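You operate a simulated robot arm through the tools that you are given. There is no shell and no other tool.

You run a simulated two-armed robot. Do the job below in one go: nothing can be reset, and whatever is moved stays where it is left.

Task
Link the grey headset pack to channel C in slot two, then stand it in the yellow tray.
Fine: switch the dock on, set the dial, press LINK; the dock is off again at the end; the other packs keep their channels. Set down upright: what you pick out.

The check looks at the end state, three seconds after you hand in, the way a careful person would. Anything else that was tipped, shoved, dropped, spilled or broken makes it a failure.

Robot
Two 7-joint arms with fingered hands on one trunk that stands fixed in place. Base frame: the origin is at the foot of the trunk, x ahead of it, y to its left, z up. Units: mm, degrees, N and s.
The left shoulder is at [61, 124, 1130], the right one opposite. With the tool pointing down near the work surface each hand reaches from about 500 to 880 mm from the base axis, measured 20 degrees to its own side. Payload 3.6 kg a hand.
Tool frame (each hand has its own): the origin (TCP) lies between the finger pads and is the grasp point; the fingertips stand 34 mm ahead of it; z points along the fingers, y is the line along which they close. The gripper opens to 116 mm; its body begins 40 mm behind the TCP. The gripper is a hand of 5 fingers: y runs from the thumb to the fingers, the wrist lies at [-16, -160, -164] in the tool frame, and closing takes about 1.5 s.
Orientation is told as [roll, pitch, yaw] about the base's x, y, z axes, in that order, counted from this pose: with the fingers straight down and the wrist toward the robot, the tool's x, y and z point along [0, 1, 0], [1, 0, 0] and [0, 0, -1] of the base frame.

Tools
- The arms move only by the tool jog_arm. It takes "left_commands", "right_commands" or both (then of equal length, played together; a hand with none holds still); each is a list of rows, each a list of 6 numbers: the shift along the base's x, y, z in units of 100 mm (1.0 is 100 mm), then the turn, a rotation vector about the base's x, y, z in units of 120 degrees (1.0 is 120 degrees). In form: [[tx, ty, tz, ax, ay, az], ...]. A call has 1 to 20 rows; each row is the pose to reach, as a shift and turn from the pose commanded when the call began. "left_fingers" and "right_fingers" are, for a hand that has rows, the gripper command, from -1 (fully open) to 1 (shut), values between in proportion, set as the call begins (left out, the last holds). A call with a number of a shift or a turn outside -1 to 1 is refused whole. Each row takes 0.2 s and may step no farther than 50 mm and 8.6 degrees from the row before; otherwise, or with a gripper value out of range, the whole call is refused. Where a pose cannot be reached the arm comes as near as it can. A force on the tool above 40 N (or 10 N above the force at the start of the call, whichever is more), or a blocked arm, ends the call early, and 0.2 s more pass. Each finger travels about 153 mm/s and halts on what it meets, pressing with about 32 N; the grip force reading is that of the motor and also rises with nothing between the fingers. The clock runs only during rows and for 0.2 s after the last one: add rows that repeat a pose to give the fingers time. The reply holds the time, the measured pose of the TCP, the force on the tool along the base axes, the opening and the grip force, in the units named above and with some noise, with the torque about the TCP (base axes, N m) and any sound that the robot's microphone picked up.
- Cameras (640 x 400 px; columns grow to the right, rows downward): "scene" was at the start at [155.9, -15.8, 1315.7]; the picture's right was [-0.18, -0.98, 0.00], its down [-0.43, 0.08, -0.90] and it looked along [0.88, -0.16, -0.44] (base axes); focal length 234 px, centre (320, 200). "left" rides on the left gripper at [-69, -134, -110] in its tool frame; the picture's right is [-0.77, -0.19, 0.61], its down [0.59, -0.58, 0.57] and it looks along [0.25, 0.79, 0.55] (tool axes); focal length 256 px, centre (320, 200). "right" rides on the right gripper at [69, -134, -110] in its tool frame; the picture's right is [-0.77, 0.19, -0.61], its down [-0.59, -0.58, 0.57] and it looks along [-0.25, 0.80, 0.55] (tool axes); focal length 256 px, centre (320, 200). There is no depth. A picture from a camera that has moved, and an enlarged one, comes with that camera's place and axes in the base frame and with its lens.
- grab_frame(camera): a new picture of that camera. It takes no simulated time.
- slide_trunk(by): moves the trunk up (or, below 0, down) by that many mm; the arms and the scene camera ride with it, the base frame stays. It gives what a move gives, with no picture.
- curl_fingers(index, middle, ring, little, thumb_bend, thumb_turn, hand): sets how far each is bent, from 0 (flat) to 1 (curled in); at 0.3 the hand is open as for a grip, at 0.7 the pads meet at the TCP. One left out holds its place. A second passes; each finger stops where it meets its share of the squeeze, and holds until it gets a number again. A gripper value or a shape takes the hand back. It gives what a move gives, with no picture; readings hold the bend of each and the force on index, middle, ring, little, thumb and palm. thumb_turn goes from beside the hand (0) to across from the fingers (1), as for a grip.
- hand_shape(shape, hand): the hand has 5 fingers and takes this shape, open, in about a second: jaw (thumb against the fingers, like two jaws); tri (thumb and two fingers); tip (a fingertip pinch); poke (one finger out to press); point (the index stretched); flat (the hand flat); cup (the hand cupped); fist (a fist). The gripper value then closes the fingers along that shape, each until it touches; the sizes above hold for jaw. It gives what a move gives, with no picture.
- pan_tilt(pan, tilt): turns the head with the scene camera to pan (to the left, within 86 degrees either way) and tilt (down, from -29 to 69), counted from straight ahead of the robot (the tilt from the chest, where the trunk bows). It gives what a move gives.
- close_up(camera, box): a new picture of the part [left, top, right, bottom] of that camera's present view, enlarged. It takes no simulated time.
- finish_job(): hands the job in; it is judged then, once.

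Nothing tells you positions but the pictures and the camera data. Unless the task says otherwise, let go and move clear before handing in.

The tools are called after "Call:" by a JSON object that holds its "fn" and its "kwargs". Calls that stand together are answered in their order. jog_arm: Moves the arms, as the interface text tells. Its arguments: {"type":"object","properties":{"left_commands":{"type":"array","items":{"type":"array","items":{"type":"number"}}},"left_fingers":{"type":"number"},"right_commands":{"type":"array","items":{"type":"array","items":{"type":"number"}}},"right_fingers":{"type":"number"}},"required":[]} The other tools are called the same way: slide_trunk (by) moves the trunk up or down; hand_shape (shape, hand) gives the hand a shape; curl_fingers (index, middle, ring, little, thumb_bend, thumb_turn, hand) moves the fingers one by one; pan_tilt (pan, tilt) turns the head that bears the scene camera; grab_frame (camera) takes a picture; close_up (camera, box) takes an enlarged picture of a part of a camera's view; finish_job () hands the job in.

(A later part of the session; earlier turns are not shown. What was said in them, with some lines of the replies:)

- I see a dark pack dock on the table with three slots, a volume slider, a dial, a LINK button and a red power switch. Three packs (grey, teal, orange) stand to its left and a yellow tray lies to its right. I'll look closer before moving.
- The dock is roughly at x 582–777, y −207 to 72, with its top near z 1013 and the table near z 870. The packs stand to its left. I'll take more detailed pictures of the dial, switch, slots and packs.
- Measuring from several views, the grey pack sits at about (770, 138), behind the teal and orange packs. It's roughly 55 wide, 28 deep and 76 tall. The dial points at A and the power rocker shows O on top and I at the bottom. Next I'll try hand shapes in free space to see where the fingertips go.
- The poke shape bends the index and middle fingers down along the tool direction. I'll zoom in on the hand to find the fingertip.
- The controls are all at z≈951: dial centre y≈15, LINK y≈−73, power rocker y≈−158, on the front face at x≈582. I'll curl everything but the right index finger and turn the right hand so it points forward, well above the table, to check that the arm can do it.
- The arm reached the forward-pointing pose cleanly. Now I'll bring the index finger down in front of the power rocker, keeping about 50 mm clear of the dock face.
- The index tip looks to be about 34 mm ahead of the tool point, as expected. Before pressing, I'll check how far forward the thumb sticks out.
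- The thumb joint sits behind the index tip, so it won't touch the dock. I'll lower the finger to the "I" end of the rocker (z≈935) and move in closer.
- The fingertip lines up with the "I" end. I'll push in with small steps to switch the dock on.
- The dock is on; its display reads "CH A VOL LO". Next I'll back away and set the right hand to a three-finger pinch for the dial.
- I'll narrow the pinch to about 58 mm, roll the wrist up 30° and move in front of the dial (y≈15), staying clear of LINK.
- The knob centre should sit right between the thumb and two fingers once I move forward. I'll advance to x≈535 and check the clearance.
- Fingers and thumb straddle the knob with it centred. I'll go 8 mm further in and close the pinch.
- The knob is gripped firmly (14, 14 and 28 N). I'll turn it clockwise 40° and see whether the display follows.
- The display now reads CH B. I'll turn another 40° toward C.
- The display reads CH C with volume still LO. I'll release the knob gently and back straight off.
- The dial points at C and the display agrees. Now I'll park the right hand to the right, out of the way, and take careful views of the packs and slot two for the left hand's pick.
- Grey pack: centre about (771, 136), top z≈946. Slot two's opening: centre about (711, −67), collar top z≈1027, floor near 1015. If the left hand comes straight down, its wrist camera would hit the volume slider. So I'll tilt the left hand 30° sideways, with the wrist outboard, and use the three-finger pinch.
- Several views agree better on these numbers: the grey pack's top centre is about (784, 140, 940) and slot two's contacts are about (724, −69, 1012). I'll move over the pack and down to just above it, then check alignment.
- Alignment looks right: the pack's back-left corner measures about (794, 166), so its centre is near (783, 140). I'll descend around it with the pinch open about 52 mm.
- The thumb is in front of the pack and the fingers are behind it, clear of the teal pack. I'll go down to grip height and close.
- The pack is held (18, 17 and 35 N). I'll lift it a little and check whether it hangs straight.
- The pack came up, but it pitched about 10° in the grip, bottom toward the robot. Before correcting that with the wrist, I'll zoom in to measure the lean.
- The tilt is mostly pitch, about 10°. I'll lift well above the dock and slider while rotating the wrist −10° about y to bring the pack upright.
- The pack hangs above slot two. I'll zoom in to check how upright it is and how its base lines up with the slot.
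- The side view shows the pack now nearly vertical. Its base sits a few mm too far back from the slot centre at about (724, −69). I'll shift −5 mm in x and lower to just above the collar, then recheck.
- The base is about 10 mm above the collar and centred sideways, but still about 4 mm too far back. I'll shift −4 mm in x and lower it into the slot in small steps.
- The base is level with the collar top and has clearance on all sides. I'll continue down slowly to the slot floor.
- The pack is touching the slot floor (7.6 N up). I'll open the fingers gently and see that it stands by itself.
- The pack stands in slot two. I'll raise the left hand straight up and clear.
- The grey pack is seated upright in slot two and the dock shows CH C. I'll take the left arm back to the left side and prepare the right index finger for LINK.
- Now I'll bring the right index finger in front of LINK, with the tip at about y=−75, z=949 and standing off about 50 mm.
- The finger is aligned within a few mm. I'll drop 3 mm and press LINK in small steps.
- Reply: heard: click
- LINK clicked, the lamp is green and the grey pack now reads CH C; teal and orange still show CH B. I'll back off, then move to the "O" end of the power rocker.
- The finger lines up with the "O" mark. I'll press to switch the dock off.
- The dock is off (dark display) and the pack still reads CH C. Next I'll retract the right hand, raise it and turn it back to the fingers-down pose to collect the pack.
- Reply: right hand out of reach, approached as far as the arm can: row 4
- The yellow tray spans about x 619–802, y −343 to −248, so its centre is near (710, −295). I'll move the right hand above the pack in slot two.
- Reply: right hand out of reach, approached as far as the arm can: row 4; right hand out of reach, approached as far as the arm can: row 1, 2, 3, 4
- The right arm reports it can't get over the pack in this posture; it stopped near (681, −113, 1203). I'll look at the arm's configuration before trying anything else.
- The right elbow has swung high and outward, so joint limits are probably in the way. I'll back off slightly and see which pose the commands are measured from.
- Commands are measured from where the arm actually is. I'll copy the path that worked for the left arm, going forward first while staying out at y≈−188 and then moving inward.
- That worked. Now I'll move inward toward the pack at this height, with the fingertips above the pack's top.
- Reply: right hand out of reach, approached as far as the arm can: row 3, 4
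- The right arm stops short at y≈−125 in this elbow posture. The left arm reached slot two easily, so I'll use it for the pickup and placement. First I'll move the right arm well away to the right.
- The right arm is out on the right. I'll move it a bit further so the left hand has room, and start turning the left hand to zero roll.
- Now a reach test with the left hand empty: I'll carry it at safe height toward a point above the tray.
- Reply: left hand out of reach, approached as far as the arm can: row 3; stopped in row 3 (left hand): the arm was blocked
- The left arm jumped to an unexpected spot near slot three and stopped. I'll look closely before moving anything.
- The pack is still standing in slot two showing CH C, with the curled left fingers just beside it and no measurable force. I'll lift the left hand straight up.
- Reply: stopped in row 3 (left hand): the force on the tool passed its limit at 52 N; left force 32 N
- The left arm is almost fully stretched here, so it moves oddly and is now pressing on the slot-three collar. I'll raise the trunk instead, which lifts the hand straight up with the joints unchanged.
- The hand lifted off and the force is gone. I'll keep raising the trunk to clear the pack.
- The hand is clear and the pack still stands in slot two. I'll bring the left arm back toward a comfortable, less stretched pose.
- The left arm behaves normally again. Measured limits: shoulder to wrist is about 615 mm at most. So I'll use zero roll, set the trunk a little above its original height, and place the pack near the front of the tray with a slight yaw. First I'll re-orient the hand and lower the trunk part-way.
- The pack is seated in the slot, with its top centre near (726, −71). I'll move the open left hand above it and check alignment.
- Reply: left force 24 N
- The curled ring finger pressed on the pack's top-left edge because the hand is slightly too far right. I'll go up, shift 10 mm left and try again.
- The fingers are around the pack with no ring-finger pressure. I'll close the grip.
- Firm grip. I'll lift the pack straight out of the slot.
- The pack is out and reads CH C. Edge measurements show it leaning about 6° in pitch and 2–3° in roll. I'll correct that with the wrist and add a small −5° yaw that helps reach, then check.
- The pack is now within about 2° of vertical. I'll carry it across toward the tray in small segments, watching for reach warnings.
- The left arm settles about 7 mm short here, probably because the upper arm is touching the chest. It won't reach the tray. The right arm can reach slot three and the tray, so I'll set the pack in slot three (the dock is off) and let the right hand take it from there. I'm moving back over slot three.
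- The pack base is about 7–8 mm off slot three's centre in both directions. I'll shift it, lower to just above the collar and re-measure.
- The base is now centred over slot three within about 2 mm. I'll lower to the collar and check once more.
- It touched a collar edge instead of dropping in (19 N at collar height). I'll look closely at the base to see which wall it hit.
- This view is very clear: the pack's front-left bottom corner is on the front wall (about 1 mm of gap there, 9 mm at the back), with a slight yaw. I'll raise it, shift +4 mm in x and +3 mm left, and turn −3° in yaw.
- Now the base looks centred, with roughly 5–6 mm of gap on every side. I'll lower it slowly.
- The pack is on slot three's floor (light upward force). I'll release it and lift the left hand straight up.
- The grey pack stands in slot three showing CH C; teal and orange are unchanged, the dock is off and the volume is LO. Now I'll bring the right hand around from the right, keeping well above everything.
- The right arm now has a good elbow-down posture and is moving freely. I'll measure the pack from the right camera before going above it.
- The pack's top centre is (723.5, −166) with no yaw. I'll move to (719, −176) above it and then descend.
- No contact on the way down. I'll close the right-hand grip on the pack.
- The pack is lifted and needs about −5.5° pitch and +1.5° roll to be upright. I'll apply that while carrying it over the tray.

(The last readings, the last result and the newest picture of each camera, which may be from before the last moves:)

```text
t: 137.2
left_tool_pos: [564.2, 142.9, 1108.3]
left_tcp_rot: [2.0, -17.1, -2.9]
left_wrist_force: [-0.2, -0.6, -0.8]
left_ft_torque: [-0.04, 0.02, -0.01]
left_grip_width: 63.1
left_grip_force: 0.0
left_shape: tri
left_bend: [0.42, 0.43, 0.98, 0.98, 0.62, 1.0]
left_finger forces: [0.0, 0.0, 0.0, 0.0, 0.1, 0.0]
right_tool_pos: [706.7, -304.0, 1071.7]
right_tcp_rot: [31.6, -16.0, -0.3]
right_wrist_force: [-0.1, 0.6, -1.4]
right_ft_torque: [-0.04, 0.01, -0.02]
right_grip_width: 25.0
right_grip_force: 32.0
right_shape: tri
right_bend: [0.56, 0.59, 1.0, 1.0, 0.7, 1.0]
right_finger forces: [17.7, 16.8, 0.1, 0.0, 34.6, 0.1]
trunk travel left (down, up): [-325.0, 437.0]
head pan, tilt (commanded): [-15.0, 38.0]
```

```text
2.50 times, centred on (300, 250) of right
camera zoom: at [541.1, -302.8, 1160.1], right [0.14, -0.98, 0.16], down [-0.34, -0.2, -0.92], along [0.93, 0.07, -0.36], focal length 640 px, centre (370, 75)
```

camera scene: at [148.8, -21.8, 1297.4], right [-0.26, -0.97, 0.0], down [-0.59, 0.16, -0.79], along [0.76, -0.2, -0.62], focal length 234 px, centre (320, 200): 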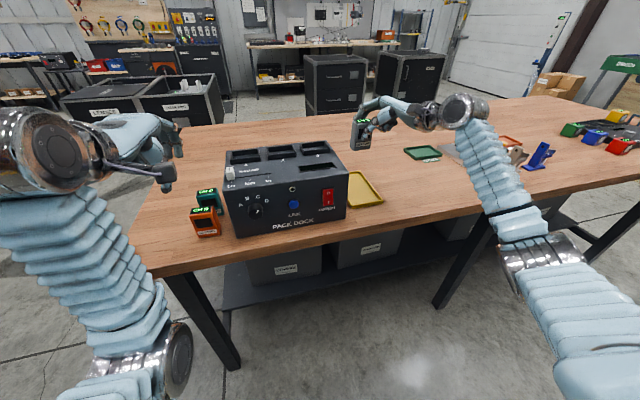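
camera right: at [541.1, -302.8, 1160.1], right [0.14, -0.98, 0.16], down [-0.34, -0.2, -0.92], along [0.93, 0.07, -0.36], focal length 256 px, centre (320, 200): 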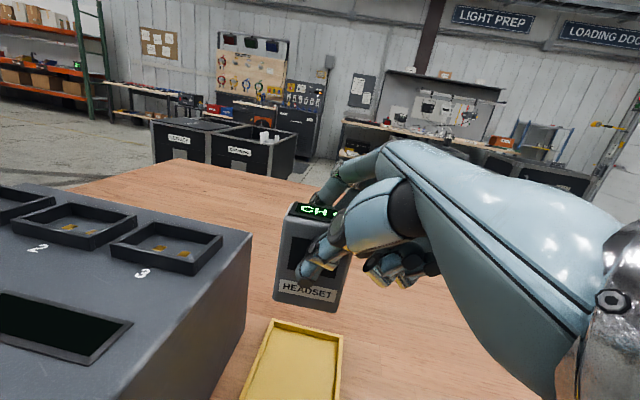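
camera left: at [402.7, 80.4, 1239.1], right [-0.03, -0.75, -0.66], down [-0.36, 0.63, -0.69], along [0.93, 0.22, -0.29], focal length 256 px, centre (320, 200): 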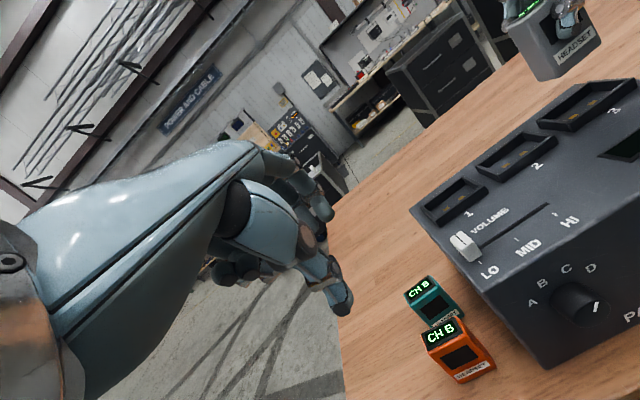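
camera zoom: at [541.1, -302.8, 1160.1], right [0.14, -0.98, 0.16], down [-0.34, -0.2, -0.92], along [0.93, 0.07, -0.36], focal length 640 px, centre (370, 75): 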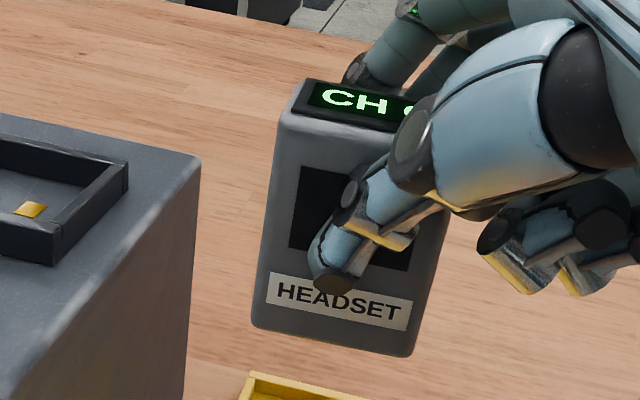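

The pack is within about 2° of vertical and centred over the tray. I'll lower it.

Call:
{"fn": "jog_arm", "kwargs": {"right_commands": [[0, 0, -0.2, 0, 0, 0], [0, 0, -0.4, 0, 0, 0], [0, 0, -0.6, 0, 0, 0], [0, 0, -0.8, 0, 0, 0], [0, 0, -1.0, 0, 0, 0]]}}

Call:
{"fn": "grab_frame", "kwargs": {"camera": "right"}}

Call:
{"fn": "close_up", "kwargs": {"camera": "scene", "box": [310, 120, 410, 230]}}

Call:
{"fn": "close_up", "kwargs": {"camera": "right", "box": [200, 180, 400, 380]}}

```text
t: 138.4
left_tool_pos: [565.7, 144.0, 1106.8]
left_tcp_rot: [2.0, -17.0, -2.9]
left_wrist_force: [0.5, -0.8, -0.7]
left_ft_torque: [-0.01, 0.01, -0.01]
left_grip_width: 63.4
left_grip_force: 0.1
left_shape: tri
left_bend: [0.42, 0.43, 0.98, 0.98, 0.62, 1.0]
left_finger forces: [0.0, 0.0, 0.0, 0.0, 0.1, 0.1]
right_tool_pos: [707.7, -303.9, 971.2]
right_tcp_rot: [31.6, -15.8, -0.3]
right_wrist_force: [0.4, 0.8, -2.8]
right_ft_torque: [-0.01, 0.01, -0.02]
right_grip_width: 25.0
right_grip_force: 32.1
right_shape: tri
right_bend: [0.56, 0.59, 1.0, 1.0, 0.7, 1.0]
right_finger forces: [17.8, 16.8, 0.0, 0.0, 34.6, 0.0]
trunk travel left (down, up): [-325.0, 437.0]
head pan, tilt (commanded): [-15.0, 38.0]
```

```text
taken
camera right: at [542.2, -302.5, 1059.1], right [0.14, -0.98, 0.17], down [-0.34, -0.2, -0.92], along [0.93, 0.07, -0.36], focal length 256 px, centre (320, 200)
```

right: 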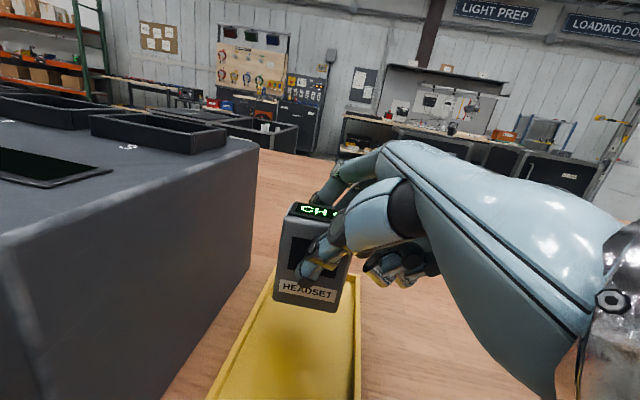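

```text
3.64 times, centred on (360, 175) of scene
camera zoom: at [149.5, -22.1, 1297.2], right [-0.26, -0.97, 0.0], down [-0.6, 0.16, -0.79], along [0.76, -0.2, -0.62], focal length 851 px, centre (174, 291)
```

zoom: 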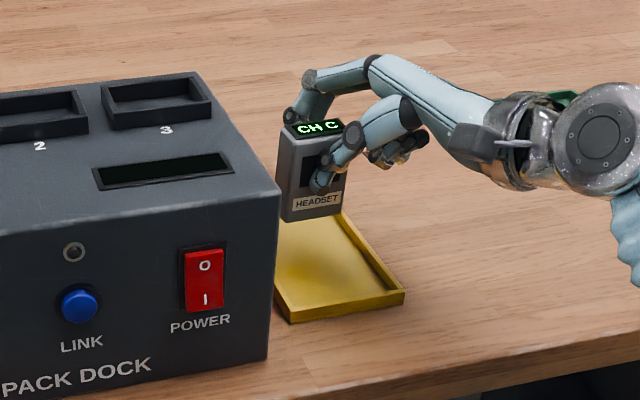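

```text
2.00 times, centred on (300, 280) of right
camera zoom: at [542.2, -302.5, 1059.1], right [0.14, -0.98, 0.17], down [-0.34, -0.2, -0.92], along [0.93, 0.07, -0.36], focal length 512 px, centre (360, 40)
```

zoom: 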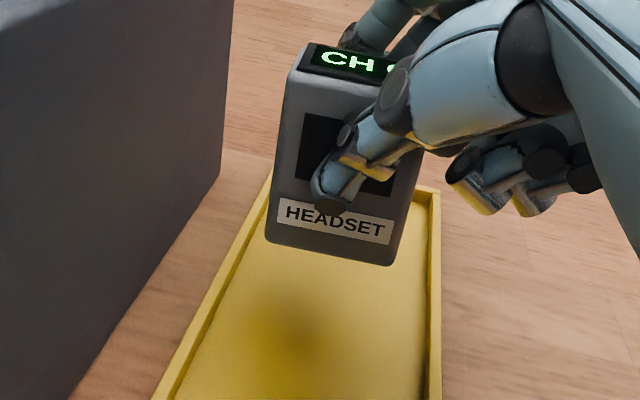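

Call:
{"fn": "jog_arm", "kwargs": {"right_commands": [[0, 0, -0.08, 0, 0, 0], [0, 0, -0.16, 0, 0, 0], [0, 0, -0.24, 0, 0, 0]]}}

Call:
{"fn": "close_up", "kwargs": {"camera": "scene", "box": [320, 130, 400, 220]}}

Call:
{"fn": "close_up", "kwargs": {"camera": "right", "box": [200, 180, 400, 380]}}

```text
t: 139.2
left_tool_pos: [566.0, 143.7, 1106.3]
left_tcp_rot: [1.9, -17.2, -3.0]
left_wrist_force: [-0.3, 0.0, -0.1]
left_ft_torque: [-0.01, 0.0, 0.01]
left_grip_width: 63.3
left_grip_force: 0.1
left_shape: tri
left_bend: [0.42, 0.43, 0.98, 0.98, 0.62, 1.0]
left_finger forces: [0.1, 0.0, 0.1, 0.0, 0.1, 0.1]
right_tool_pos: [706.4, -304.4, 947.1]
right_tcp_rot: [31.6, -15.8, -0.3]
right_wrist_force: [-0.2, 0.8, -1.1]
right_ft_torque: [-0.02, -0.01, 0.0]
right_grip_width: 24.9
right_grip_force: 31.9
right_shape: tri
right_bend: [0.56, 0.59, 1.0, 1.0, 0.7, 1.0]
right_finger forces: [17.6, 16.8, 0.0, 0.0, 34.6, 0.0]
trunk travel left (down, up): [-325.0, 437.0]
head pan, tilt (commanded): [-15.0, 38.0]
```

```text
4.44 times, centred on (360, 175) of scene
camera zoom: at [149.4, -22.1, 1297.2], right [-0.26, -0.97, 0.0], down [-0.6, 0.16, -0.79], along [0.76, -0.2, -0.62], focal length 1040 px, centre (142, 311)
```

zoom: 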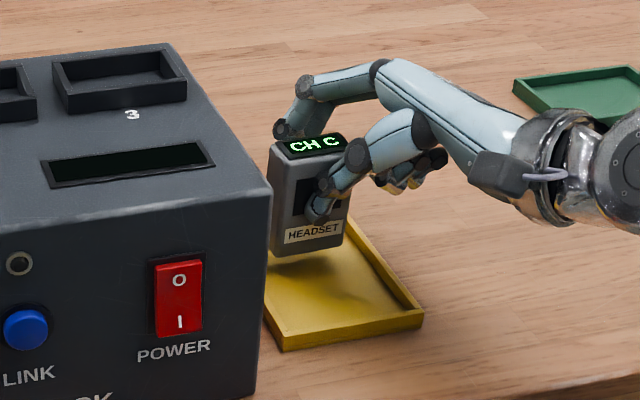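

```text
2.00 times, centred on (300, 280) of right
camera zoom: at [541.4, -303.0, 1035.2], right [0.14, -0.98, 0.16], down [-0.34, -0.2, -0.92], along [0.93, 0.07, -0.36], focal length 512 px, centre (360, 40)
```

zoom: 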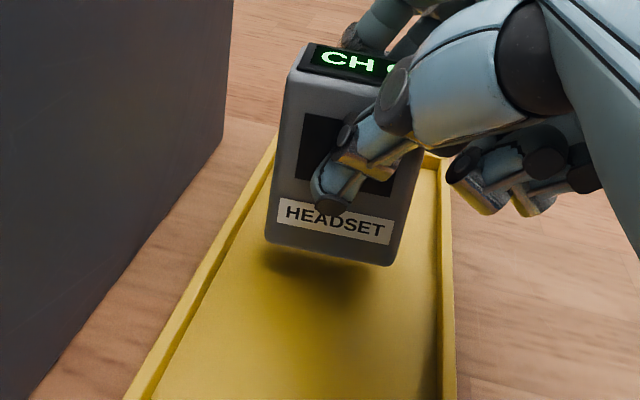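

Just above the tray floor, well inside the rims. I'll go down gently until it touches.

Call:
{"fn": "jog_arm", "kwargs": {"right_commands": [[0, 0, -0.02, 0, 0, 0], [0, 0, -0.04, 0, 0, 0], [0, 0, -0.06, 0, 0, 0]]}}

Call:
{"fn": "jog_arm", "kwargs": {"right_commands": [[0, 0, -0.015, 0, 0, 0], [0, 0, -0.03, 0, 0, 0]]}}

Call:
{"fn": "close_up", "kwargs": {"camera": "scene", "box": [320, 130, 400, 220]}}

Call:
{"fn": "close_up", "kwargs": {"camera": "right", "box": [200, 180, 400, 380]}}

```text
t: 140.1
left_tool_pos: [564.9, 143.2, 1106.8]
left_tcp_rot: [2.0, -17.1, -2.9]
left_wrist_force: [0.2, -0.5, 0.1]
left_ft_torque: [-0.01, 0.01, 0.0]
left_grip_width: 63.3
left_grip_force: 0.2
left_shape: tri
left_bend: [0.42, 0.43, 0.98, 0.98, 0.62, 1.0]
left_finger forces: [0.1, 0.0, 0.0, 0.0, 0.1, 0.0]
right_tool_pos: [707.2, -304.3, 940.3]
right_tcp_rot: [31.5, -15.9, -0.3]
right_wrist_force: [-0.2, 0.1, -2.5]
right_ft_torque: [-0.03, 0.04, 0.0]
right_grip_width: 25.1
right_grip_force: 31.8
right_shape: tri
right_bend: [0.56, 0.59, 1.0, 1.0, 0.7, 1.0]
right_finger forces: [17.7, 16.8, 0.0, 0.1, 34.6, 0.0]
trunk travel left (down, up): [-325.0, 437.0]
head pan, tilt (commanded): [-15.0, 38.0]
```

```text
t: 140.7
left_tool_pos: [564.8, 142.1, 1107.3]
left_tcp_rot: [2.0, -17.1, -3.0]
left_wrist_force: [0.2, -0.1, -0.6]
left_ft_torque: [-0.01, 0.01, 0.0]
left_grip_width: 63.6
left_grip_force: 0.0
left_shape: tri
left_bend: [0.42, 0.43, 0.98, 0.98, 0.62, 1.0]
left_finger forces: [0.0, 0.0, 0.0, 0.0, 0.0, 0.0]
right_tool_pos: [707.0, -304.7, 938.2]
right_tcp_rot: [31.6, -15.7, -0.3]
right_wrist_force: [0.0, 0.4, -1.3]
right_ft_torque: [0.0, 0.01, -0.02]
right_grip_width: 25.2
right_grip_force: 32.1
right_shape: tri
right_bend: [0.56, 0.59, 1.0, 1.0, 0.7, 1.0]
right_finger forces: [17.7, 16.9, 0.0, 0.0, 34.6, 0.0]
trunk travel left (down, up): [-325.0, 437.0]
head pan, tilt (commanded): [-15.0, 38.0]
```

```text
4.44 times, centred on (360, 175) of scene
camera zoom: at [149.4, -22.0, 1297.2], right [-0.26, -0.97, 0.0], down [-0.6, 0.16, -0.79], along [0.76, -0.2, -0.62], focal length 1040 px, centre (142, 311)
```

zoom: 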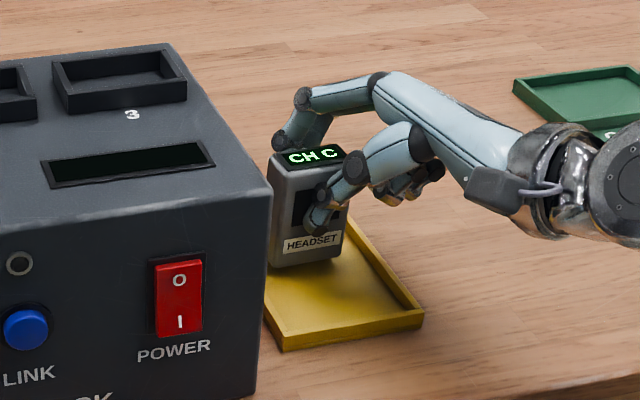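

```text
2.00 times, centred on (300, 280) of right
camera zoom: at [541.7, -302.9, 1026.2], right [0.14, -0.98, 0.16], down [-0.34, -0.2, -0.92], along [0.93, 0.07, -0.36], focal length 512 px, centre (360, 40)
```

zoom: 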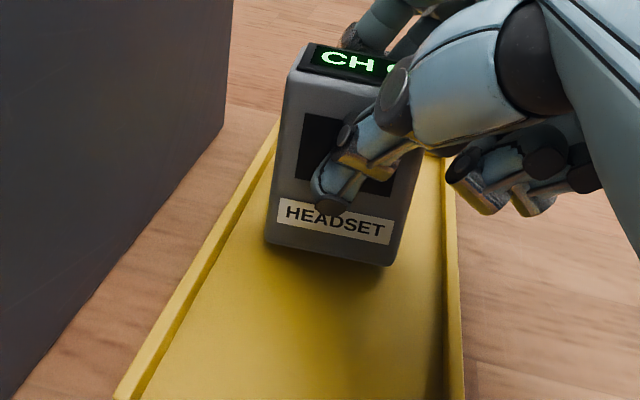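

Call:
{"fn": "jog_arm", "kwargs": {"right_commands": [[0, 0, -0.015, 0, 0, 0], [0, 0, -0.025, 0, 0, 0]]}}

Call:
{"fn": "jog_arm", "kwargs": {"right_commands": [[0, 0, -0.015, 0, 0, 0], [0, 0, -0.025, 0, 0, 0]]}}

Call:
{"fn": "close_up", "kwargs": {"camera": "right", "box": [230, 220, 370, 340]}}

```text
t: 141.2
left_tool_pos: [565.9, 143.6, 1105.7]
left_tcp_rot: [2.0, -17.0, -3.1]
left_wrist_force: [0.5, 0.1, 0.3]
left_ft_torque: [-0.01, 0.0, 0.03]
left_grip_width: 63.4
left_grip_force: 0.0
left_shape: tri
left_bend: [0.42, 0.43, 0.98, 0.98, 0.62, 1.0]
left_finger forces: [0.0, 0.0, 0.1, 0.1, 0.0, 0.1]
right_tool_pos: [707.5, -304.6, 935.2]
right_tcp_rot: [31.6, -15.7, -0.3]
right_wrist_force: [0.8, 0.0, -1.2]
right_ft_torque: [-0.03, -0.01, 0.02]
right_grip_width: 24.9
right_grip_force: 31.8
right_shape: tri
right_bend: [0.56, 0.59, 1.0, 1.0, 0.7, 1.0]
right_finger forces: [17.7, 16.8, 0.0, 0.0, 34.6, 0.0]
trunk travel left (down, up): [-325.0, 437.0]
head pan, tilt (commanded): [-15.0, 38.0]
```

```text
t: 141.8
left_tool_pos: [566.1, 143.7, 1106.8]
left_tcp_rot: [2.1, -17.1, -3.0]
left_wrist_force: [0.5, 0.1, -0.4]
left_ft_torque: [0.0, 0.0, -0.05]
left_grip_width: 63.6
left_grip_force: 0.0
left_shape: tri
left_bend: [0.42, 0.43, 0.98, 0.98, 0.62, 1.0]
left_finger forces: [0.0, 0.0, 0.1, 0.0, 0.1, 0.0]
right_tool_pos: [706.5, -304.7, 933.5]
right_tcp_rot: [31.7, -15.8, -0.3]
right_wrist_force: [0.9, 0.3, -2.7]
right_ft_torque: [-0.04, 0.0, 0.0]
right_grip_width: 25.2
right_grip_force: 32.1
right_shape: tri
right_bend: [0.56, 0.59, 1.0, 1.0, 0.7, 1.0]
right_finger forces: [17.7, 16.8, 0.1, 0.1, 34.6, 0.1]
trunk travel left (down, up): [-325.0, 437.0]
head pan, tilt (commanded): [-15.0, 38.0]
```

```text
3.33 times, centred on (300, 280) of right
camera zoom: at [541.3, -303.6, 1020.9], right [0.14, -0.98, 0.16], down [-0.34, -0.2, -0.92], along [0.93, 0.07, -0.36], focal length 853 px, centre (387, -67)
```

zoom: 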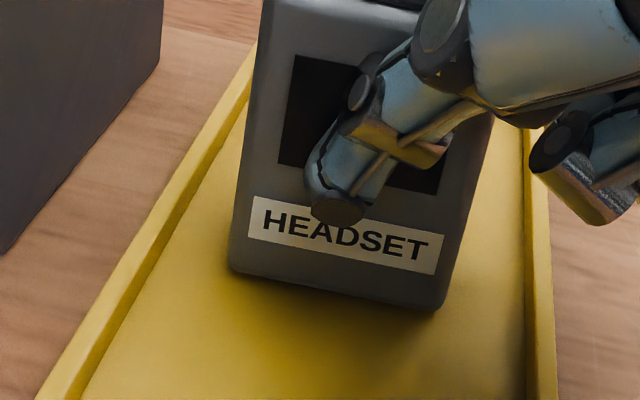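

Call:
{"fn": "jog_arm", "kwargs": {"right_commands": [[0, 0, -0.015, 0, 0, 0], [0, 0, -0.025, 0, 0, 0]]}}

Call:
{"fn": "jog_arm", "kwargs": {"right_commands": [[0, 0, -0.015, 0, 0, 0], [0, 0, -0.025, 0, 0, 0]]}}

Call:
{"fn": "close_up", "kwargs": {"camera": "right", "box": [230, 220, 370, 340]}}

```text
t: 142.4
left_tool_pos: [566.2, 143.5, 1106.6]
left_tcp_rot: [2.0, -17.1, -2.9]
left_wrist_force: [0.2, -0.6, 0.6]
left_ft_torque: [-0.01, -0.02, -0.03]
left_grip_width: 63.6
left_grip_force: 0.0
left_shape: tri
left_bend: [0.42, 0.43, 0.98, 0.98, 0.62, 1.0]
left_finger forces: [0.0, 0.0, 0.0, 0.0, 0.0, 0.0]
right_tool_pos: [706.7, -305.2, 931.2]
right_tcp_rot: [31.6, -15.9, -0.2]
right_wrist_force: [0.3, 0.6, 1.3]
right_ft_torque: [-0.08, 0.01, -0.01]
right_grip_width: 25.3
right_grip_force: 32.1
right_shape: tri
right_bend: [0.57, 0.59, 1.0, 1.0, 0.7, 1.0]
right_finger forces: [17.7, 17.0, 0.0, 0.1, 34.5, 0.0]
trunk travel left (down, up): [-325.0, 437.0]
head pan, tilt (commanded): [-15.0, 38.0]
```

```text
t: 143.1
left_tool_pos: [564.8, 144.2, 1107.5]
left_tcp_rot: [2.0, -17.2, -3.0]
left_wrist_force: [1.0, 0.7, 0.4]
left_ft_torque: [0.0, 0.0, -0.01]
left_grip_width: 63.3
left_grip_force: 0.0
left_shape: tri
left_bend: [0.42, 0.43, 0.98, 0.98, 0.62, 1.0]
left_finger forces: [0.0, 0.1, 0.0, 0.0, 0.0, 0.0]
right_tool_pos: [707.1, -304.5, 931.7]
right_tcp_rot: [31.5, -16.1, -0.3]
right_wrist_force: [0.8, -1.3, 8.2]
right_ft_torque: [0.02, 0.01, 0.05]
right_grip_width: 25.3
right_grip_force: 31.6
right_shape: tri
right_bend: [0.57, 0.59, 1.0, 1.0, 0.7, 1.0]
right_finger forces: [18.6, 17.7, 0.1, 0.0, 35.9, 0.0]
trunk travel left (down, up): [-325.0, 437.0]
head pan, tilt (commanded): [-15.0, 38.0]
```

```text
3.33 times, centred on (300, 280) of right
camera zoom: at [540.7, -302.6, 1018.1], right [0.14, -0.98, 0.16], down [-0.34, -0.2, -0.92], along [0.93, 0.07, -0.36], focal length 853 px, centre (387, -67)
```

zoom: 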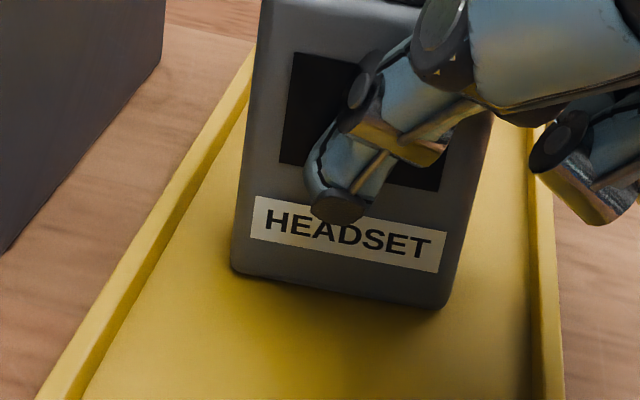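

The pack is standing on the tray floor (about 8 N). I'll open the fingers and check that it stays upright.

Call:
{"fn": "jog_arm", "kwargs": {"right_commands": [[0, 0, 0.02, 0, 0, 0], [0, 0, 0.02, 0, 0, 0], [0, 0, 0.02, 0, 0, 0], [0, 0, 0.02, 0, 0, 0], [0, 0, 0.02, 0, 0, 0]], "right_fingers": 0.0}}

Call:
{"fn": "close_up", "kwargs": {"camera": "right", "box": [200, 180, 400, 380]}}

Call:
{"fn": "close_up", "kwargs": {"camera": "scene", "box": [320, 130, 400, 220]}}

```text
t: 144.2
left_tool_pos: [564.6, 144.0, 1105.8]
left_tcp_rot: [2.0, -17.1, -3.0]
left_wrist_force: [-0.4, 1.1, -0.6]
left_ft_torque: [0.0, -0.03, -0.01]
left_grip_width: 63.4
left_grip_force: 0.0
left_shape: tri
left_bend: [0.42, 0.43, 0.98, 0.98, 0.62, 1.0]
left_finger forces: [0.1, 0.0, 0.0, 0.0, 0.0, 0.0]
right_tool_pos: [706.9, -305.5, 930.4]
right_tcp_rot: [31.6, -15.9, -0.2]
right_wrist_force: [0.3, 0.5, -0.1]
right_ft_torque: [0.0, -0.01, -0.01]
right_grip_width: 57.6
right_grip_force: 0.0
right_shape: tri
right_bend: [0.44, 0.45, 0.98, 0.98, 0.64, 1.0]
right_finger forces: [0.1, 0.0, 0.0, 0.0, 0.1, 0.0]
trunk travel left (down, up): [-325.0, 437.0]
head pan, tilt (commanded): [-15.0, 38.0]
```

```text
2.00 times, centred on (300, 280) of right
camera zoom: at [541.5, -302.9, 1018.8], right [0.14, -0.98, 0.16], down [-0.34, -0.2, -0.92], along [0.93, 0.07, -0.36], focal length 512 px, centre (360, 40)
```

zoom: 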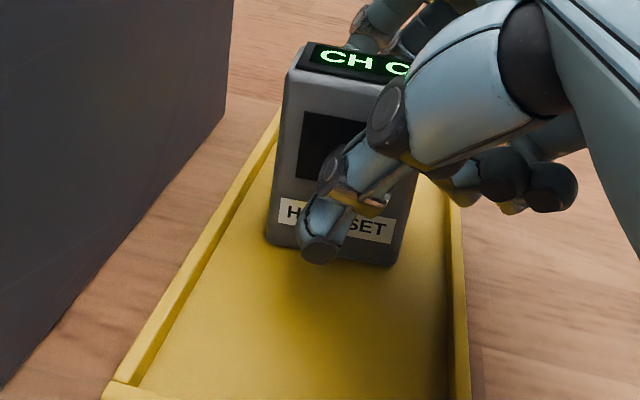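

```text
4.44 times, centred on (360, 175) of scene
camera zoom: at [149.2, -21.8, 1297.2], right [-0.26, -0.97, 0.0], down [-0.6, 0.16, -0.79], along [0.76, -0.2, -0.62], focal length 1040 px, centre (142, 311)
```

zoom: 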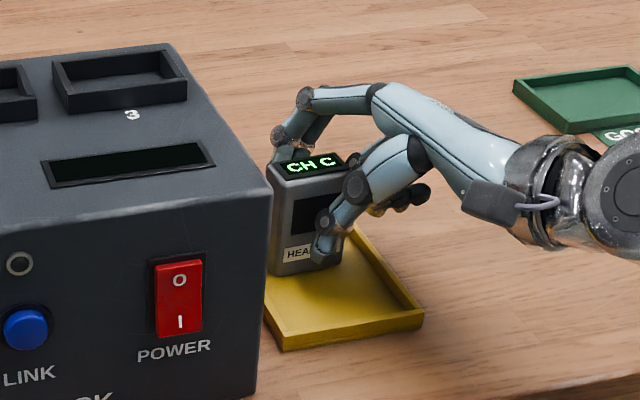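

It stands upright in the tray. I'll lift the right hand straight up and clear.

Call:
{"fn": "jog_arm", "kwargs": {"right_commands": [[0, 0, 0.05, 0, 0, 0], [0, 0, 0.12, 0, 0, 0], [0, 0, 0.25, 0, 0, 0], [0, 0, 0.4, 0, 0, 0], [0, 0, 0.6, 0, 0, 0], [0, 0, 0.8, 0, 0, 0], [0, 0, 1.0, 0, 0, 0]]}}

Call:
{"fn": "close_up", "kwargs": {"camera": "right", "box": [180, 200, 420, 400]}}

Call:
{"fn": "close_up", "kwargs": {"camera": "scene", "box": [320, 110, 400, 220]}}

```text
t: 145.8
left_tool_pos: [565.0, 143.4, 1107.0]
left_tcp_rot: [2.0, -17.0, -3.0]
left_wrist_force: [0.2, -0.3, -0.9]
left_ft_torque: [-0.04, -0.01, -0.03]
left_grip_width: 63.5
left_grip_force: 0.1
left_shape: tri
left_bend: [0.42, 0.43, 0.98, 0.98, 0.62, 1.0]
left_finger forces: [0.0, 0.0, 0.0, 0.1, 0.1, 0.1]
right_tool_pos: [706.4, -304.3, 1029.9]
right_tcp_rot: [31.6, -15.9, -0.2]
right_wrist_force: [0.7, 1.0, -0.7]
right_ft_torque: [0.01, -0.03, -0.02]
right_grip_width: 57.7
right_grip_force: 0.0
right_shape: tri
right_bend: [0.44, 0.45, 0.98, 0.98, 0.64, 1.0]
right_finger forces: [0.0, 0.1, 0.0, 0.0, 0.0, 0.0]
trunk travel left (down, up): [-325.0, 437.0]
head pan, tilt (commanded): [-15.0, 38.0]
```

```text
2.00 times, centred on (300, 300) of right
camera zoom: at [541.1, -302.8, 1119.4], right [0.14, -0.98, 0.16], down [-0.34, -0.2, -0.92], along [0.93, 0.07, -0.36], focal length 512 px, centre (360, 0)
```

zoom: 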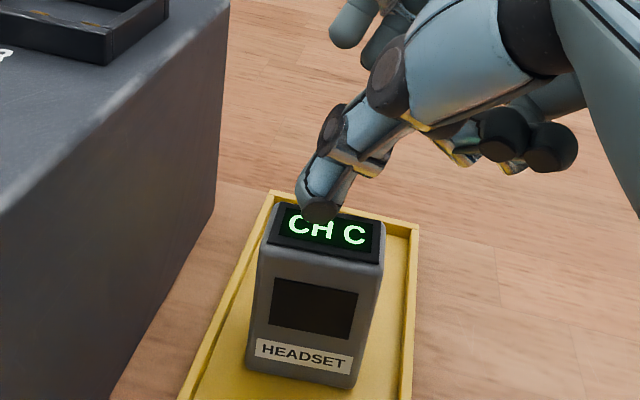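

```text
3.64 times, centred on (360, 165) of scene
camera zoom: at [149.0, -21.7, 1297.3], right [-0.26, -0.97, 0.0], down [-0.59, 0.16, -0.79], along [0.76, -0.2, -0.62], focal length 851 px, centre (174, 327)
```

zoom: 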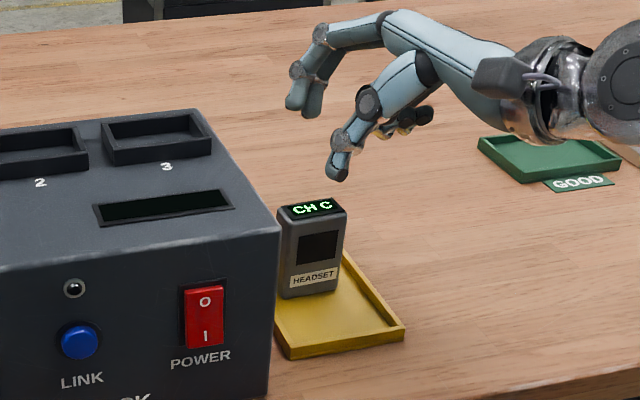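

The pack stands upright in the yellow tray reading CH C. I'll retract both arms clear and do a final survey.

Call:
{"fn": "jog_arm", "kwargs": {"right_commands": [[0, 0, 0.25, 0, 0, 0], [0, 0, 0.5, 0, 0, 0], [0, 0, 0.75, 0, 0, 0], [0, 0, 1.0, 0, 0, 0]]}}

Call:
{"fn": "jog_arm", "kwargs": {"right_commands": [[-0.25, -0.2, 0.2, 0, 0, 0], [-0.5, -0.4, 0.4, 0, 0, 0], [-0.75, -0.6, 0.6, 0, 0, 0], [-1.0, -0.8, 0.8, 0, 0, 0]], "left_commands": [[-0.1, 0.15, 0.25, 0, 0, 0], [-0.2, 0.3, 0.5, 0, 0, 0], [-0.3, 0.45, 0.75, 0, 0, 0], [-0.4, 0.6, 1.0, 0, 0, 0]]}}

Call:
{"fn": "jog_arm", "kwargs": {"right_commands": [[-0.25, -0.1, 0.1, 0, 0, 0], [-0.5, -0.2, 0.2, 0, 0, 0], [-0.75, -0.3, 0.3, 0, 0, 0], [-1.0, -0.4, 0.4, 0, 0, 0]]}}

Call:
{"fn": "pan_tilt", "kwargs": {"pan": -10.5, "tilt": 26.2}}

Call:
{"fn": "grab_frame", "kwargs": {"camera": "scene"}}

Call:
{"fn": "close_up", "kwargs": {"camera": "scene", "box": [190, 180, 430, 330]}}

Call:
{"fn": "close_up", "kwargs": {"camera": "scene", "box": [400, 160, 640, 280]}}

```text
t: 146.8
left_tool_pos: [564.9, 144.6, 1107.3]
left_tcp_rot: [2.1, -17.1, -2.9]
left_wrist_force: [0.7, 0.3, 0.2]
left_ft_torque: [0.01, -0.04, 0.01]
left_grip_width: 63.4
left_grip_force: 0.1
left_shape: tri
left_bend: [0.42, 0.43, 0.98, 0.98, 0.62, 1.0]
left_finger forces: [0.0, 0.0, 0.1, 0.1, 0.1, 0.0]
right_tool_pos: [706.2, -304.2, 1130.5]
right_tcp_rot: [31.6, -15.8, -0.4]
right_wrist_force: [-0.1, 1.1, -0.3]
right_ft_torque: [0.01, -0.01, -0.02]
right_grip_width: 57.6
right_grip_force: 0.0
right_shape: tri
right_bend: [0.44, 0.45, 0.98, 0.98, 0.64, 1.0]
right_finger forces: [0.1, 0.0, 0.0, 0.1, 0.0, 0.0]
trunk travel left (down, up): [-325.0, 437.0]
head pan, tilt (commanded): [-15.0, 38.0]
```

```text
t: 147.8
left_tool_pos: [525.2, 201.3, 1207.5]
left_tcp_rot: [2.1, -17.1, -3.0]
left_wrist_force: [0.4, 0.0, -0.6]
left_ft_torque: [0.02, -0.01, 0.02]
left_grip_width: 63.3
left_grip_force: 0.1
left_shape: tri
left_bend: [0.42, 0.43, 0.98, 0.98, 0.62, 1.0]
left_finger forces: [0.1, 0.1, 0.0, 0.1, 0.0, 0.0]
right_tool_pos: [605.6, -386.4, 1210.9]
right_tcp_rot: [31.6, -15.9, -0.4]
right_wrist_force: [0.2, -0.4, -0.8]
right_ft_torque: [0.0, 0.01, 0.01]
right_grip_width: 57.7
right_grip_force: 0.0
right_shape: tri
right_bend: [0.44, 0.45, 0.98, 0.98, 0.64, 1.0]
right_finger forces: [0.0, 0.0, 0.0, 0.0, 0.1, 0.0]
trunk travel left (down, up): [-325.0, 437.0]
head pan, tilt (commanded): [-15.0, 38.0]
```

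```text
t: 148.8
left_tool_pos: [526.0, 202.0, 1208.0]
left_tcp_rot: [2.0, -17.2, -3.0]
left_wrist_force: [0.9, 0.0, 0.4]
left_ft_torque: [-0.01, 0.0, -0.01]
left_grip_width: 63.5
left_grip_force: 0.0
left_shape: tri
left_bend: [0.42, 0.43, 0.98, 0.98, 0.62, 1.0]
left_finger forces: [0.0, 0.0, 0.0, 0.0, 0.0, 0.0]
right_tool_pos: [504.7, -423.4, 1251.2]
right_tcp_rot: [31.6, -16.0, -0.3]
right_wrist_force: [0.0, 1.0, -0.3]
right_ft_torque: [0.0, 0.0, -0.02]
right_grip_width: 57.9
right_grip_force: 0.1
right_shape: tri
right_bend: [0.44, 0.45, 0.98, 0.98, 0.64, 1.0]
right_finger forces: [0.1, 0.0, 0.0, 0.0, 0.0, 0.1]
trunk travel left (down, up): [-325.0, 437.0]
head pan, tilt (commanded): [-15.0, 38.0]
```

```text
t: 149.6
left_tool_pos: [526.5, 202.8, 1208.2]
left_tcp_rot: [2.1, -17.1, -3.0]
left_wrist_force: [0.1, -0.4, -0.3]
left_ft_torque: [-0.01, -0.03, -0.01]
left_grip_width: 63.7
left_grip_force: 0.0
left_shape: tri
left_bend: [0.42, 0.43, 0.98, 0.98, 0.62, 1.0]
left_finger forces: [0.0, 0.0, 0.0, 0.1, 0.0, 0.0]
right_tool_pos: [506.1, -423.4, 1250.7]
right_tcp_rot: [31.6, -15.9, -0.3]
right_wrist_force: [0.6, -0.3, -0.4]
right_ft_torque: [0.02, -0.03, -0.02]
right_grip_width: 57.8
right_grip_force: 0.1
right_shape: tri
right_bend: [0.44, 0.45, 0.98, 0.98, 0.64, 1.0]
right_finger forces: [0.1, 0.0, 0.0, 0.0, 0.1, 0.1]
trunk travel left (down, up): [-325.0, 437.0]
head pan, tilt (commanded): [-10.5, 26.2]
```

```text
taken
camera scene: at [156.0, -16.6, 1315.6], right [-0.18, -0.98, 0.0], down [-0.43, 0.08, -0.9], along [0.88, -0.16, -0.44], focal length 234 px, centre (320, 200)
```

scene: 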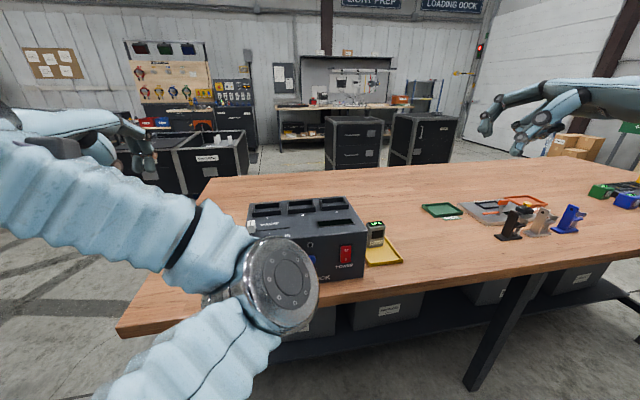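

```text
2.67 times, centred on (310, 255) of scene
camera zoom: at [156.0, -16.6, 1315.6], right [-0.18, -0.98, 0.0], down [-0.43, 0.08, -0.9], along [0.88, -0.16, -0.44], focal length 624 px, centre (347, 53)
```

zoom: 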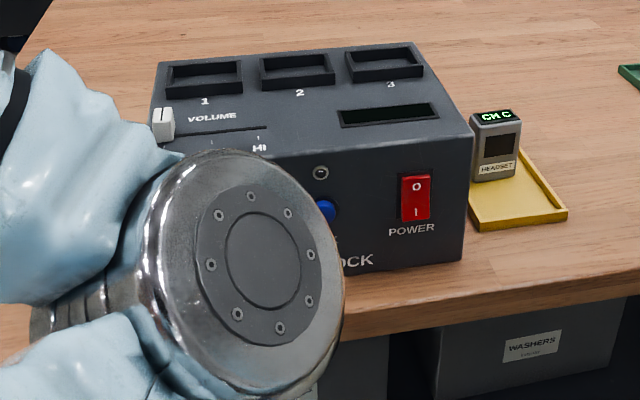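

```text
2.67 times, centred on (520, 220) of scene
camera zoom: at [156.0, -16.6, 1315.6], right [-0.18, -0.98, 0.0], down [-0.43, 0.08, -0.9], along [0.88, -0.16, -0.44], focal length 624 px, centre (-213, 147)
```

zoom: 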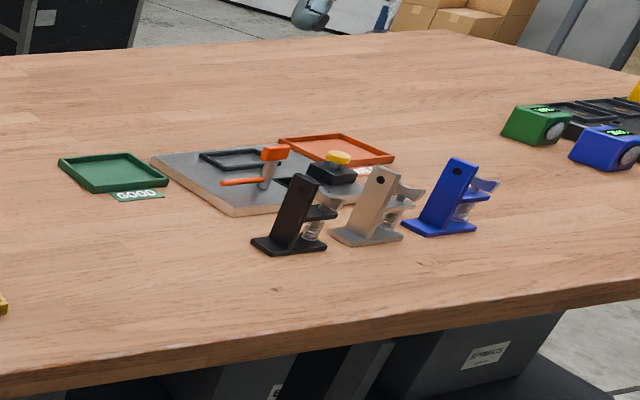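

The dock sits exactly where it was and the tray area looks right. The left elbow blocks the view of the other packs, so I'll check them with the left camera and move that arm aside.

Call:
{"fn": "jog_arm", "kwargs": {"left_commands": [[-0.05, 0.2, 0.1, 0, 0.02, 0], [-0.1, 0.4, 0.2, 0, 0.05, 0], [-0.1, 0.6, 0.3, 0, 0.09, 0.01], [-0.1, 0.8, 0.3, -0.0167, 0.14, 0.025]]}}

Call:
{"fn": "grab_frame", "kwargs": {"camera": "left"}}

Call:
{"fn": "grab_frame", "kwargs": {"camera": "scene"}}

Call:
{"fn": "grab_frame", "kwargs": {"camera": "right"}}

```text
t: 150.6
left_tool_pos: [516.3, 283.3, 1235.5]
left_tcp_rot: [-0.4, -0.4, 0.3]
left_wrist_force: [0.2, -0.4, -0.7]
left_ft_torque: [-0.01, 0.0, 0.02]
left_grip_width: 63.2
left_grip_force: 0.1
left_shape: tri
left_bend: [0.42, 0.43, 0.98, 0.98, 0.62, 1.0]
left_finger forces: [0.1, 0.0, 0.0, 0.1, 0.0, 0.1]
right_tool_pos: [506.1, -423.1, 1251.1]
right_tcp_rot: [31.5, -15.9, -0.3]
right_wrist_force: [0.4, -0.2, -0.5]
right_ft_torque: [-0.02, 0.0, 0.03]
right_grip_width: 57.8
right_grip_force: 0.0
right_shape: tri
right_bend: [0.44, 0.45, 0.98, 0.98, 0.64, 1.0]
right_finger forces: [0.0, 0.0, 0.0, 0.1, 0.0, 0.0]
trunk travel left (down, up): [-325.0, 437.0]
head pan, tilt (commanded): [-10.5, 26.2]
```

```text
taken
camera left: at [381.8, 214.7, 1346.1], right [-0.18, -0.77, -0.61], down [-0.58, 0.58, -0.57], along [0.8, 0.25, -0.55], focal length 256 px, centre (320, 200)
```

left: 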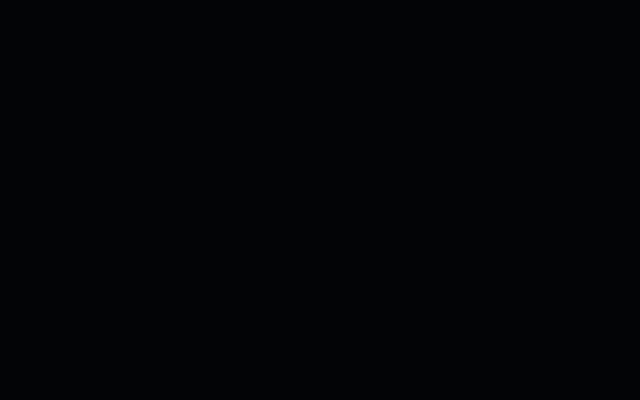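

```text
taken
camera scene: at [155.9, -15.6, 1315.6], right [-0.18, -0.98, 0.0], down [-0.43, 0.08, -0.9], along [0.88, -0.16, -0.44], focal length 234 px, centre (320, 200)
```

scene: 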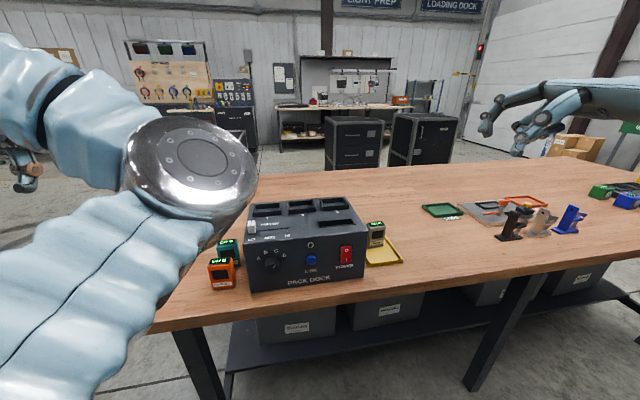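

```text
taken
camera right: at [340.4, -420.8, 1339.2], right [0.14, -0.98, 0.17], down [-0.34, -0.2, -0.92], along [0.93, 0.07, -0.36], focal length 256 px, centre (320, 200)
```

right: 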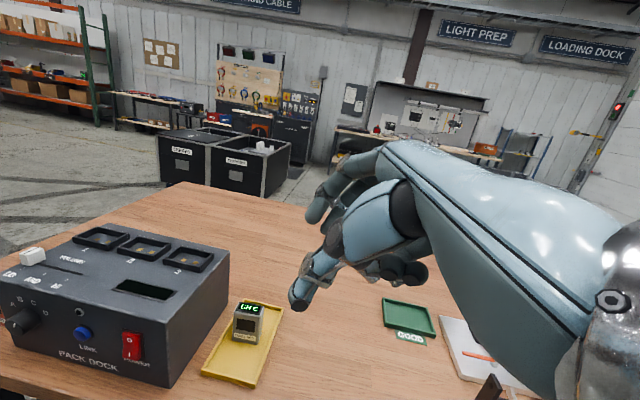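

Call:
{"fn": "close_up", "kwargs": {"camera": "scene", "box": [190, 180, 430, 330]}}

Call:
{"fn": "close_up", "kwargs": {"camera": "right", "box": [110, 210, 300, 390]}}

Call:
{"fn": "close_up", "kwargs": {"camera": "scene", "box": [340, 205, 420, 275]}}

```text
2.67 times, centred on (310, 255) of scene
camera zoom: at [155.9, -15.6, 1315.6], right [-0.18, -0.98, 0.0], down [-0.43, 0.08, -0.9], along [0.88, -0.16, -0.44], focal length 624 px, centre (347, 53)
```

zoom: 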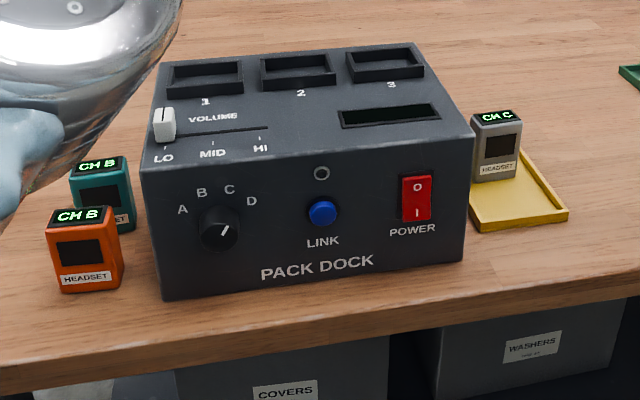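

```text
2.22 times, centred on (205, 300) of right
camera zoom: at [340.4, -420.8, 1339.2], right [0.14, -0.98, 0.17], down [-0.34, -0.2, -0.92], along [0.93, 0.07, -0.36], focal length 569 px, centre (576, -22)
```

zoom: 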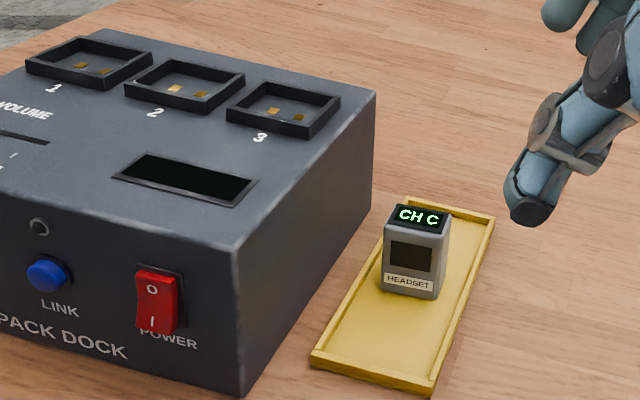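

```text
5.71 times, centred on (380, 240) of scene
camera zoom: at [155.9, -15.6, 1315.6], right [-0.18, -0.98, 0.0], down [-0.43, 0.08, -0.9], along [0.88, -0.16, -0.44], focal length 1337 px, centre (-23, -29)
```

zoom: 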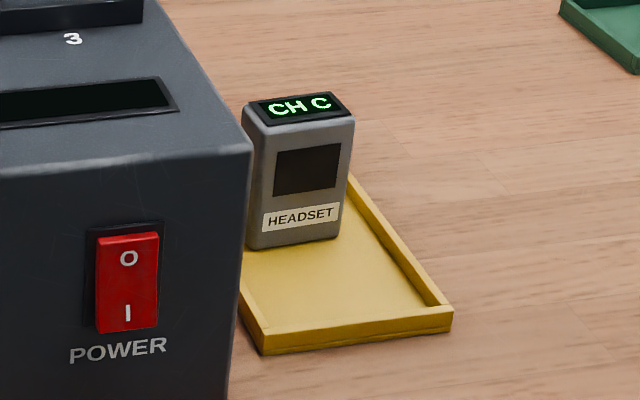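

Call:
{"fn": "finish_job", "kwargs": {}}

```text
The job is handed in.
```

The grey headset pack is linked to channel C and stands upright in the yellow tray. I linked it in slot two, where LINK clicked, the lamp went green and the pack changed from CH A to CH C.

- **Dock:** it is switched off again, with the dial left at C and the volume still at LO. The final pictures show it where it started.
- **Other packs:** teal and orange both still read CH B and stand where they were.
- **Extra stop in slot three:** the left arm couldn't reach the tray, and the right arm couldn't reach slot two in the posture it was in. So I set the pack in slot three, with the dock off, and the right hand carried it from there to the tray.
- **Bumps along the way:** the left hand pressed slot three's collar with about 52 N at peak. It also pressed the pack's top edge with about 28 N while the pack was in slot two. On the first try at slot three, the pack's base caught the collar at about 19 N. I saw no damage or movement afterwards.

Both hands are empty and clear of the table.
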